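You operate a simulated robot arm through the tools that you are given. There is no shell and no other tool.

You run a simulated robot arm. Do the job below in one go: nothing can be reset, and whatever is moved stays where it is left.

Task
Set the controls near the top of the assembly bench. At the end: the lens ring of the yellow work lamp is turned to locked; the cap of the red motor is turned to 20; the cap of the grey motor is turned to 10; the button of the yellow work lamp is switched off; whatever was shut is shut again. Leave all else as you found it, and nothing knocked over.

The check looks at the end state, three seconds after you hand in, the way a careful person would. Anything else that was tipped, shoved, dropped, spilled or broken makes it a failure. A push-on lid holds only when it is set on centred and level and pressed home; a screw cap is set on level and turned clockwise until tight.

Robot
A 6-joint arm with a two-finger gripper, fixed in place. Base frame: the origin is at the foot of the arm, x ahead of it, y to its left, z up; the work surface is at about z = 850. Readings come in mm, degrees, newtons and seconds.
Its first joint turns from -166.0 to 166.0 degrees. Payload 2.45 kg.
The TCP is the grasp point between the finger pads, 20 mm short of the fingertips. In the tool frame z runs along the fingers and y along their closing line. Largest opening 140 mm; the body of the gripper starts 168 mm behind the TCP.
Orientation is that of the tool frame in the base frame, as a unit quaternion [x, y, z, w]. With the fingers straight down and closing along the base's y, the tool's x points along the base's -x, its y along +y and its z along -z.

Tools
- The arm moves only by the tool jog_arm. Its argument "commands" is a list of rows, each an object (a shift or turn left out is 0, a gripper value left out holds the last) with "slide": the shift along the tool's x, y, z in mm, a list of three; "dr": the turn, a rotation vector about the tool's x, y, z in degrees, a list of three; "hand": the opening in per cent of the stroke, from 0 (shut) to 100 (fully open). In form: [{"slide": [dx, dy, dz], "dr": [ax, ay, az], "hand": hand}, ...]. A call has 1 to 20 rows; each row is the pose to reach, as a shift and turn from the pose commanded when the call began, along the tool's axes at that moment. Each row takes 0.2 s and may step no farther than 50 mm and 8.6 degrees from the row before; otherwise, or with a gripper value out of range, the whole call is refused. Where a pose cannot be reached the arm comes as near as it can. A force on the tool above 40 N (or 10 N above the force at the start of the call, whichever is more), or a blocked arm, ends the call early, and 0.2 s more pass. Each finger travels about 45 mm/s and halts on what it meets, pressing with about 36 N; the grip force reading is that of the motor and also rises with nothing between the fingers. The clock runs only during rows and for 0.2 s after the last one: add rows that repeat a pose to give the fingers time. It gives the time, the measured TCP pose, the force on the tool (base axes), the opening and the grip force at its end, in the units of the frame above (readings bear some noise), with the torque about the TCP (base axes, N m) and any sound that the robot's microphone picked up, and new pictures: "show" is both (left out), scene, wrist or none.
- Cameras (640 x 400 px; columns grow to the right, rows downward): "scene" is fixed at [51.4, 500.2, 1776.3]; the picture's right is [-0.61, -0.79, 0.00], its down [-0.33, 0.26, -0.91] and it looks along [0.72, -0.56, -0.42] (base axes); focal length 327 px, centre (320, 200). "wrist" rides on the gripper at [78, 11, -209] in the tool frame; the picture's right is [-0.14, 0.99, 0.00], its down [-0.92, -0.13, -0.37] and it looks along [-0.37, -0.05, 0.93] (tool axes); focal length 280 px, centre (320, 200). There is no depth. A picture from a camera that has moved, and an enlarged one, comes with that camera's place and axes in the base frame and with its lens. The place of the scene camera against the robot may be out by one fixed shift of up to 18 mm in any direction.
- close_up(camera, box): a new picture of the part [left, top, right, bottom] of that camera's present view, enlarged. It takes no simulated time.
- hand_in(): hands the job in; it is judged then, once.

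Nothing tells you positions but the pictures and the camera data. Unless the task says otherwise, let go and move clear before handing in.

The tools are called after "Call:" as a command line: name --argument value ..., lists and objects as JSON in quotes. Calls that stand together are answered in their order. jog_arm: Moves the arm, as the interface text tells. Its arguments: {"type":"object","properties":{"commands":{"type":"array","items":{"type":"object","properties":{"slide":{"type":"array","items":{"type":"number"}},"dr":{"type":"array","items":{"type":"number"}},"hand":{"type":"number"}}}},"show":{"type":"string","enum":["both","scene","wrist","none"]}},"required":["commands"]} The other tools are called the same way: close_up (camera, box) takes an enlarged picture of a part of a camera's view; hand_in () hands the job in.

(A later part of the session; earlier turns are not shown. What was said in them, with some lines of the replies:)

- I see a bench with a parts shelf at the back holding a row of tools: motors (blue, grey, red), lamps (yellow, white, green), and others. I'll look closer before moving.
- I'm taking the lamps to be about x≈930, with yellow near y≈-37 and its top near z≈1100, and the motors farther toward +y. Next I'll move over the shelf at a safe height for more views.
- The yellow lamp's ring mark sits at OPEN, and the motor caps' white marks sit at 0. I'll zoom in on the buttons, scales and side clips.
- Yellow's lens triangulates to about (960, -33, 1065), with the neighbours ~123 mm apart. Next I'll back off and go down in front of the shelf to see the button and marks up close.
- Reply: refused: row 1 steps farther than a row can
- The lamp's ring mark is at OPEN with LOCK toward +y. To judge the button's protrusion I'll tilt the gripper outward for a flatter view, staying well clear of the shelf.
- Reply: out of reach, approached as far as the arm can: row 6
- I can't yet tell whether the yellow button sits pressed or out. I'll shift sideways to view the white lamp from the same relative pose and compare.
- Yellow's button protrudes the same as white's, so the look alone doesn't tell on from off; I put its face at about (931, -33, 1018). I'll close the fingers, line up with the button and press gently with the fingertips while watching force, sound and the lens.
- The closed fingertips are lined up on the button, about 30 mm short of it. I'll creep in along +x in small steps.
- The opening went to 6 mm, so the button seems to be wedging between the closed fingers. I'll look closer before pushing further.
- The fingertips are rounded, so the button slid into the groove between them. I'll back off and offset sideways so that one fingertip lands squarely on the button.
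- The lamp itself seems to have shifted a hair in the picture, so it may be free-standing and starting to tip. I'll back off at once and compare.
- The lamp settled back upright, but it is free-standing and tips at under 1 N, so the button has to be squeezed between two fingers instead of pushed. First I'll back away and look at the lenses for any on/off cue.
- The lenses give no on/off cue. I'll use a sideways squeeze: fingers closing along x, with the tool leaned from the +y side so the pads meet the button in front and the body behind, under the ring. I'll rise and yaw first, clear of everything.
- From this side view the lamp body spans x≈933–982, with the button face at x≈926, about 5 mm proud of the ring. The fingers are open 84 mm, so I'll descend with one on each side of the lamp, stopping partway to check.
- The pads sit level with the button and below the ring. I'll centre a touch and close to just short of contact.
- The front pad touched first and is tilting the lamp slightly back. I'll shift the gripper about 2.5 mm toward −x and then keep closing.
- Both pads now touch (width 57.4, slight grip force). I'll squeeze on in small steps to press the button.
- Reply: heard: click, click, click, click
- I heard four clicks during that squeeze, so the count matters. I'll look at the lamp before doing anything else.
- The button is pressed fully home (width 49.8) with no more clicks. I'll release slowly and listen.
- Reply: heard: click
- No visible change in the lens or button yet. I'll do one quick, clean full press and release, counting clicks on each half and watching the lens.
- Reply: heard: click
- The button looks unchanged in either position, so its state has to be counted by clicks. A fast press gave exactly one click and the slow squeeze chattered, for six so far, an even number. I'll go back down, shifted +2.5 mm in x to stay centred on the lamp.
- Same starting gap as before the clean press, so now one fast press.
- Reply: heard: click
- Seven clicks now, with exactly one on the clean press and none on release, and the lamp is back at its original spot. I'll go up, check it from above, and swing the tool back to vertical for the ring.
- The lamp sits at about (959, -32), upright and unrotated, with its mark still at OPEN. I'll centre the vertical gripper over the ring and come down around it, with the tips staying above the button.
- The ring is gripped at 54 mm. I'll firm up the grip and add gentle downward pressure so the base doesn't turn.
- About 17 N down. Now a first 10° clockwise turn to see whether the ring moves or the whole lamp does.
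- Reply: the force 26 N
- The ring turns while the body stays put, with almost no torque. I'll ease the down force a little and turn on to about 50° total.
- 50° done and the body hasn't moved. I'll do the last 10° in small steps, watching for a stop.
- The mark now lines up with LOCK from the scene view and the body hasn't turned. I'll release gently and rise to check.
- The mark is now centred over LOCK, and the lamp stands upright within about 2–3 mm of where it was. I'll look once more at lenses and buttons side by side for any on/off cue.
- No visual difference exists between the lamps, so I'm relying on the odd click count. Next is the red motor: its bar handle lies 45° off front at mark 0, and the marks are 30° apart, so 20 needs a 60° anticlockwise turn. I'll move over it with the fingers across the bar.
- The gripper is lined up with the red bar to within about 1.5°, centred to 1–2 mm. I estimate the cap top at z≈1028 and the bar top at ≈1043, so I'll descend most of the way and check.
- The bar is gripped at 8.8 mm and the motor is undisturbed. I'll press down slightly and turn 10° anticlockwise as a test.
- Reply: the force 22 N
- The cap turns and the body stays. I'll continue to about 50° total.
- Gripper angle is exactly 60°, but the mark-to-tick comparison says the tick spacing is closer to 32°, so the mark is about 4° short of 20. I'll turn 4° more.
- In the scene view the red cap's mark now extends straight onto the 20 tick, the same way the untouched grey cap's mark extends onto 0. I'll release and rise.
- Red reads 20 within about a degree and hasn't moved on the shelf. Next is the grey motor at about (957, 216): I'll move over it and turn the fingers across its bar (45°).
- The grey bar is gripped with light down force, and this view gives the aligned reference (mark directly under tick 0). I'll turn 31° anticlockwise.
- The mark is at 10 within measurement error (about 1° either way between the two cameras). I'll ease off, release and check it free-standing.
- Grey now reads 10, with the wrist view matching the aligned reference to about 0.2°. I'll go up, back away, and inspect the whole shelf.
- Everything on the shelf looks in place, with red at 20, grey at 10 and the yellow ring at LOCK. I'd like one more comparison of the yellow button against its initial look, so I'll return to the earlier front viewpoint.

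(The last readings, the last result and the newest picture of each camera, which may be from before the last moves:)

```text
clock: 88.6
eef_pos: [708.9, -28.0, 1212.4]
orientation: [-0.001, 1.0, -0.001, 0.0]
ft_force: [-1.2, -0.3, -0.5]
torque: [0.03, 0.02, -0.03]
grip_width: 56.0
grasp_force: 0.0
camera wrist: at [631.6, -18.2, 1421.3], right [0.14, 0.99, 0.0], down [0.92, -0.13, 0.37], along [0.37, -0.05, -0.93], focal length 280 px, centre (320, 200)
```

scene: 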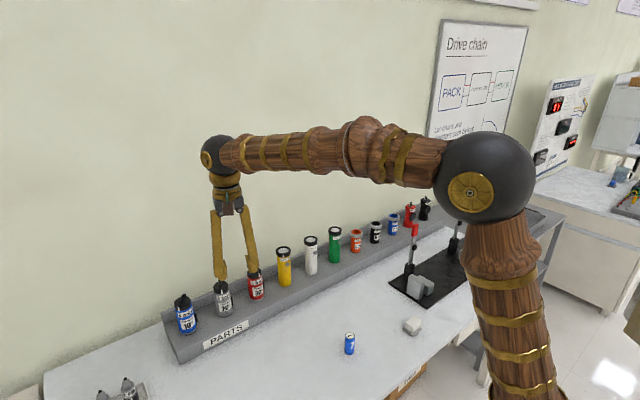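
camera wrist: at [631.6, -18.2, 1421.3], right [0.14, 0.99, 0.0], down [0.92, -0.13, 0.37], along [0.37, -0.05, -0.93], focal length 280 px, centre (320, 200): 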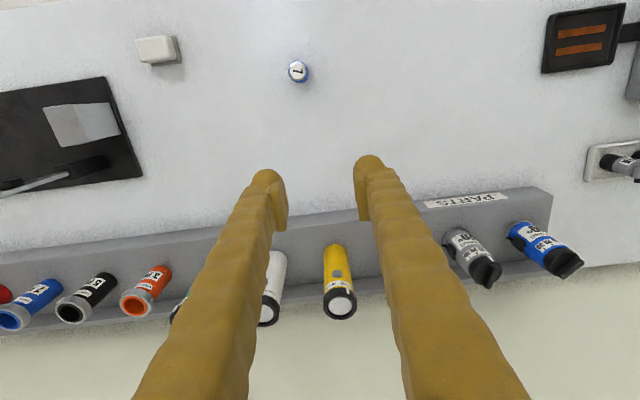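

Call:
jog_arm --commands '[{"slide": [-10, -3, 25], "dr": [0, -8, 0], "hand": 70}, {"slide": [-25, -6, 50], "dr": [0, -16, 0], "hand": 80}, {"slide": [-45, -9, 75], "dr": [0, -24, 0], "hand": 90}, {"slide": [-65, -12, 100], "dr": [0, -32, 0], "hand": 100}, {"slide": [-80, -12, 120], "dr": [0, -40, 0], "hand": 100}, {"slide": [-92, -12, 137], "dr": [0, -46, 0], "hand": 100}, {"slide": [-92, -12, 137], "dr": [0, -46, 0], "hand": 100}]' --show "wrist"

Call:
close_up --camera "wrist" --box '[321, 177, 345, 207]'

Call:
close_up --camera "wrist" --box '[300, 170, 364, 245]'

Call:
close_up --camera "wrist" --box '[310, 205, 360, 240]'

```text
clock: 90.2
eef_pos: [800.7, -39.7, 1076.6]
orientation: [0.0, 0.92, -0.001, 0.391]
ft_force: [-0.5, 0.4, 0.3]
torque: [-0.01, 0.0, -0.03]
grip_width: 140.2
grasp_force: 0.0
out of reach, approached as far as the arm can: row 6
camera wrist: at [596.0, -30.3, 1165.1], right [0.1, 0.99, 0.1], down [0.37, -0.13, 0.92], along [0.92, -0.05, -0.38], focal length 280 px, centre (320, 200)
```

wrist: 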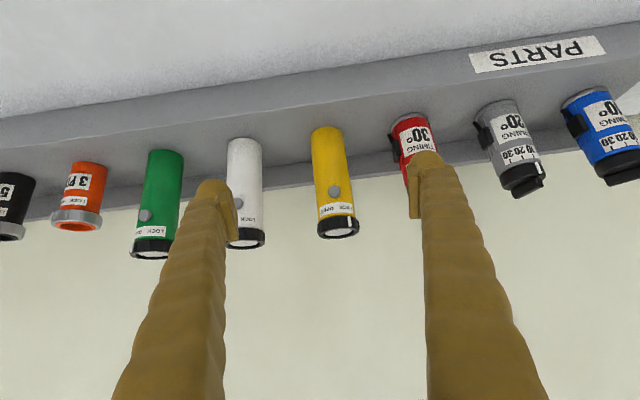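

```text
13.33 times, centred on (333, 192) of wrist
camera zoom: at [596.0, -30.3, 1165.1], right [0.1, 0.99, 0.1], down [0.37, -0.13, 0.92], along [0.92, -0.05, -0.38], focal length 3738 px, centre (147, 307)
```

zoom: 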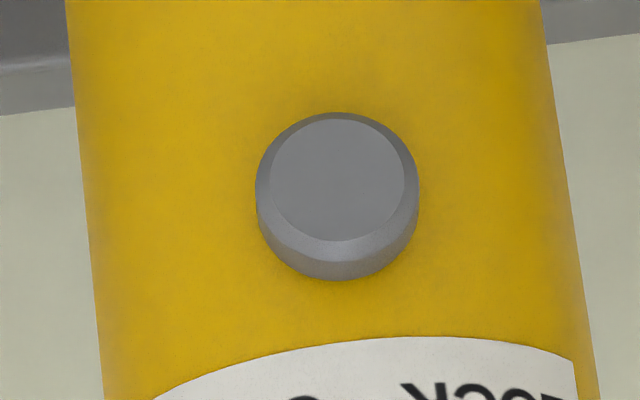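

```text
5.33 times, centred on (332, 208) of wrist
camera zoom: at [596.0, -30.3, 1165.1], right [0.1, 0.99, 0.1], down [0.37, -0.13, 0.92], along [0.92, -0.05, -0.38], focal length 1495 px, centre (256, 160)
```

zoom: 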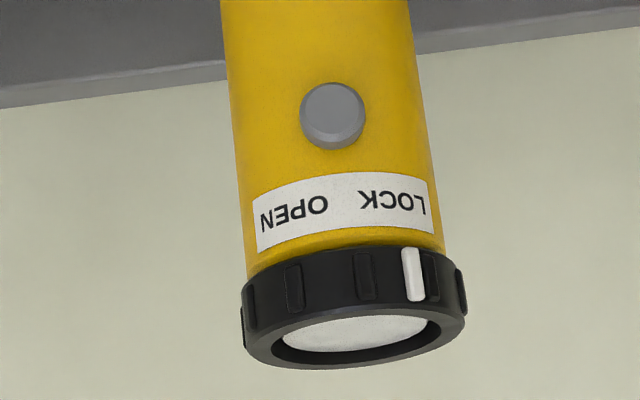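

```text
11.43 times, centred on (335, 222) of wrist
camera zoom: at [596.0, -30.3, 1165.1], right [0.1, 0.99, 0.1], down [0.37, -0.13, 0.92], along [0.92, -0.05, -0.38], focal length 3204 px, centre (149, -57)
```

zoom: 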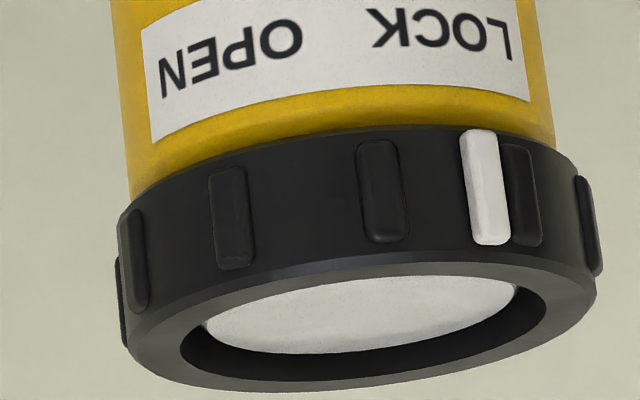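

The button's protrusion matches its initial look, so its state isn't visible there. The wall posters might carry a hint about the lamps, so I'll read them.

Call:
close_up --camera "scene" --box '[415, 15, 535, 185]'

Call:
close_up --camera "scene" --box '[520, 60, 640, 180]'

Call:
close_up --camera "scene" --box '[420, 100, 520, 180]'

```text
2.35 times, centred on (475, 100) of scene
camera zoom: at [51.4, 500.2, 1776.3], right [-0.61, -0.79, 0.0], down [-0.33, 0.26, -0.91], along [0.72, -0.56, -0.42], focal length 770 px, centre (-45, 435)
```

zoom: 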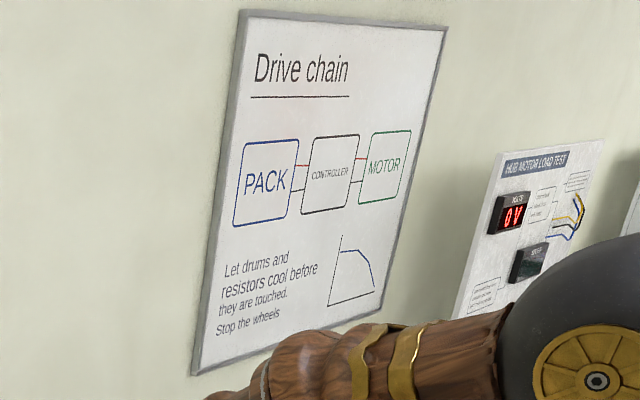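

```text
3.33 times, centred on (580, 120) of scene
camera zoom: at [51.4, 500.2, 1776.3], right [-0.61, -0.79, 0.0], down [-0.33, 0.26, -0.91], along [0.72, -0.56, -0.42], focal length 1091 px, centre (-547, 467)
```

zoom: 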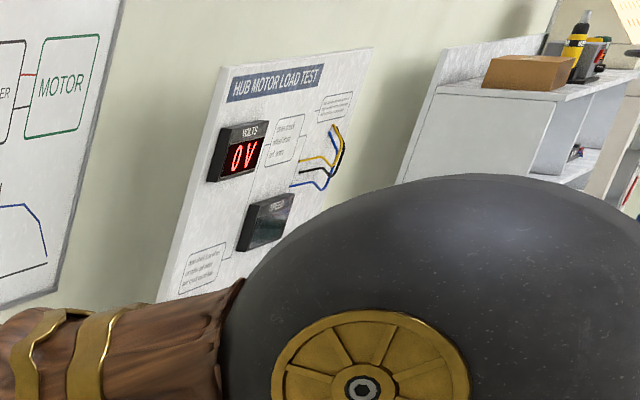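

```text
5.00 times, centred on (470, 140) of scene
camera zoom: at [51.4, 500.2, 1776.3], right [-0.61, -0.79, 0.0], down [-0.33, 0.26, -0.91], along [0.72, -0.56, -0.42], focal length 1636 px, centre (-430, 500)
```

zoom: 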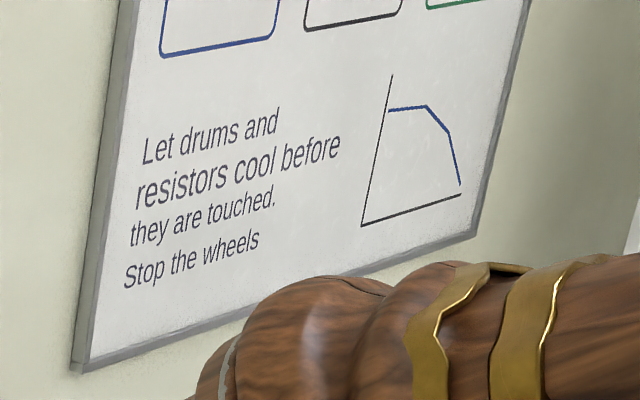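

The posters are only decoration. Everything checkable is set, and by click count the button has been switched once overall, so I'll back the arm up and away to a clear pose and take a last look.

Call:
jog_arm --commands '[{"slide": [-10, 0, -45], "dr": [0, 8, 0]}, {"slide": [-28, 0, -88], "dr": [0, 16, 0]}, {"slide": [-46, 0, -130], "dr": [0, 24, 0]}, {"slide": [-64, 0, -172], "dr": [0, 32, 0]}, {"slide": [-84, 0, -214], "dr": [0, 40, 0]}, {"slide": [-104, 0, -252], "dr": [0, 46, 0]}, {"slide": [-104, 0, -252], "dr": [0, 46, 0]}]'

Call:
close_up --camera "scene" --box '[160, 220, 320, 340]'

Call:
close_up --camera "scene" --box '[262, 240, 326, 280]'

Call:
close_up --camera "scene" --box '[205, 262, 275, 312]'

```text
clock: 91.8
eef_pos: [689.4, -39.9, 1326.9]
orientation: [-0.001, 1.0, 0.0, 0.0]
ft_force: [0.3, -0.4, -0.1]
torque: [-0.04, 0.01, -0.01]
grip_width: 140.0
grasp_force: 0.1
camera wrist: at [612.3, -30.1, 1535.8], right [0.14, 0.99, 0.0], down [0.92, -0.13, 0.37], along [0.36, -0.05, -0.93], focal length 280 px, centre (320, 200)
```

scene: 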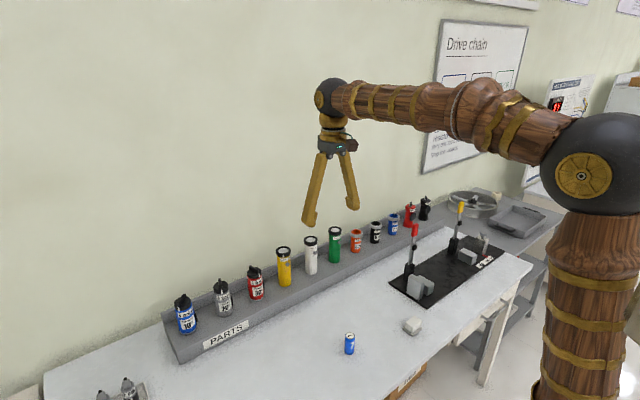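
wrist: 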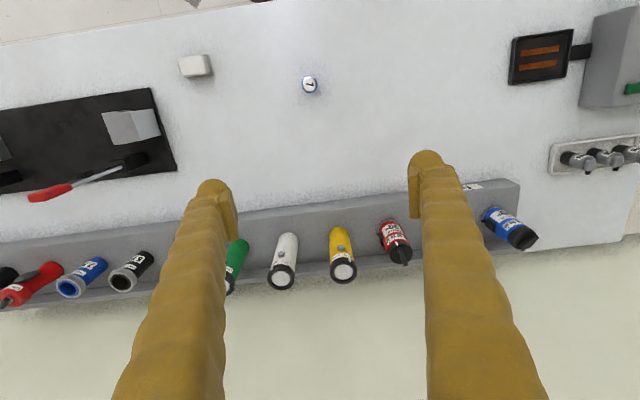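

```text
3.33 times, centred on (240, 280) of scene
camera zoom: at [51.4, 500.2, 1776.3], right [-0.61, -0.79, 0.0], down [-0.33, 0.26, -0.91], along [0.72, -0.56, -0.42], focal length 1091 px, centre (587, -67)
```

zoom: 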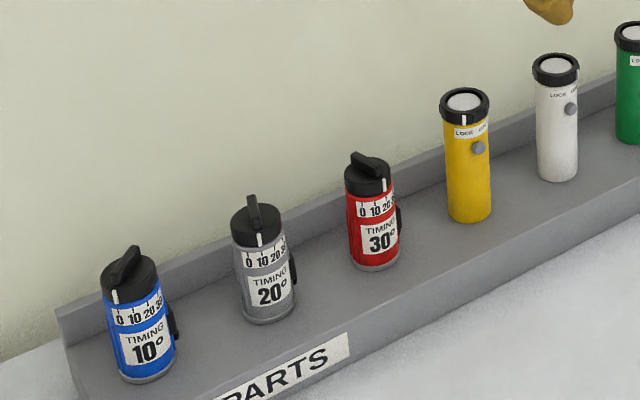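

```text
10.00 times, centred on (294, 260) of scene
camera zoom: at [51.4, 500.2, 1776.3], right [-0.61, -0.79, 0.0], down [-0.33, 0.26, -0.91], along [0.72, -0.56, -0.42], focal length 3272 px, centre (580, -400)
```

zoom: 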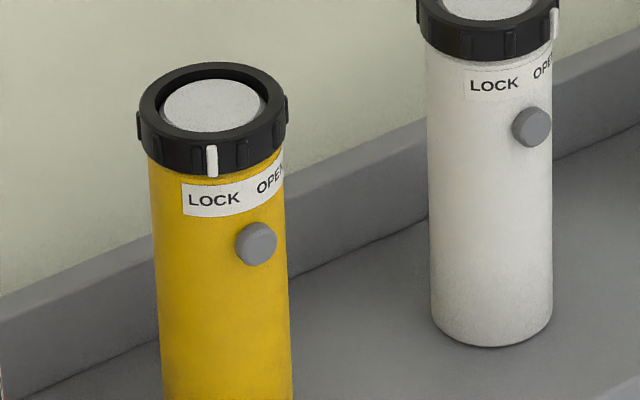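

```text
8.00 times, centred on (240, 287) of scene
camera zoom: at [51.4, 500.2, 1776.3], right [-0.61, -0.79, 0.0], down [-0.33, 0.26, -0.91], along [0.72, -0.56, -0.42], focal length 2618 px, centre (960, -496)
```

zoom: 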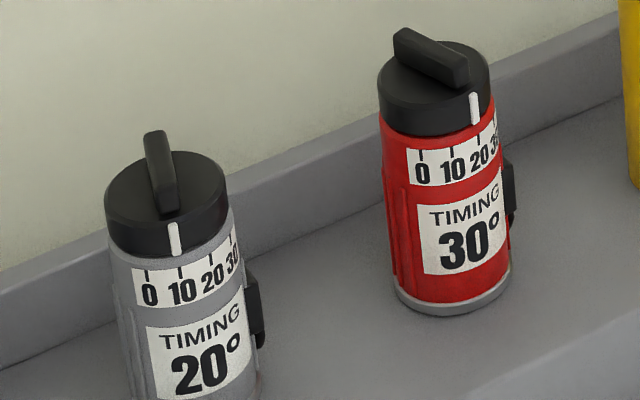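

The final views show the yellow ring at LOCK, red at 20, grey at 10, everything standing in place and the arm clear. The button's on/off state can't be seen: it rests on an odd click count (7) and on the lamp having started on. Handing in.

Call:
hand_in

```text
The job is handed in.
```

I've handed the job in. Three of the four settings show correctly in the pictures, but I couldn't confirm that the yellow lamp's button is off.

| Control | End state | How sure |
|---|---|---|
| Yellow lamp lens ring | At LOCK | Seen in the last pictures |
| Red motor cap | At 20, within about 1° | Seen in the last pictures |
| Grey motor cap | At 10, within about 1° | Seen in the last pictures |
| Yellow lamp button | Off, if it started on | Not visible, worked out from clicks |

**Button:** Neither the lens nor the button looks different between on and off. I counted clicks instead. My first slow squeeze gave several clicks, and the total came to seven. If each click flips the switch, an odd count leaves it in the opposite state from the start. I took the start to be on because the task asks for off. If the count or that assumption is wrong, the lamp is on.

**Lamp position:** The lamps stand loose on the shelf. My first push on the button tipped the yellow lamp about 3° before I backed off, and it settled upright again. It now stands about 2–3 mm from where it was and may be turned by about 2°.

**Everything else:** Nothing was knocked over. The other items look as I found them, the yellow ring is shut at LOCK, and the arm has let go and is clear of the bench.
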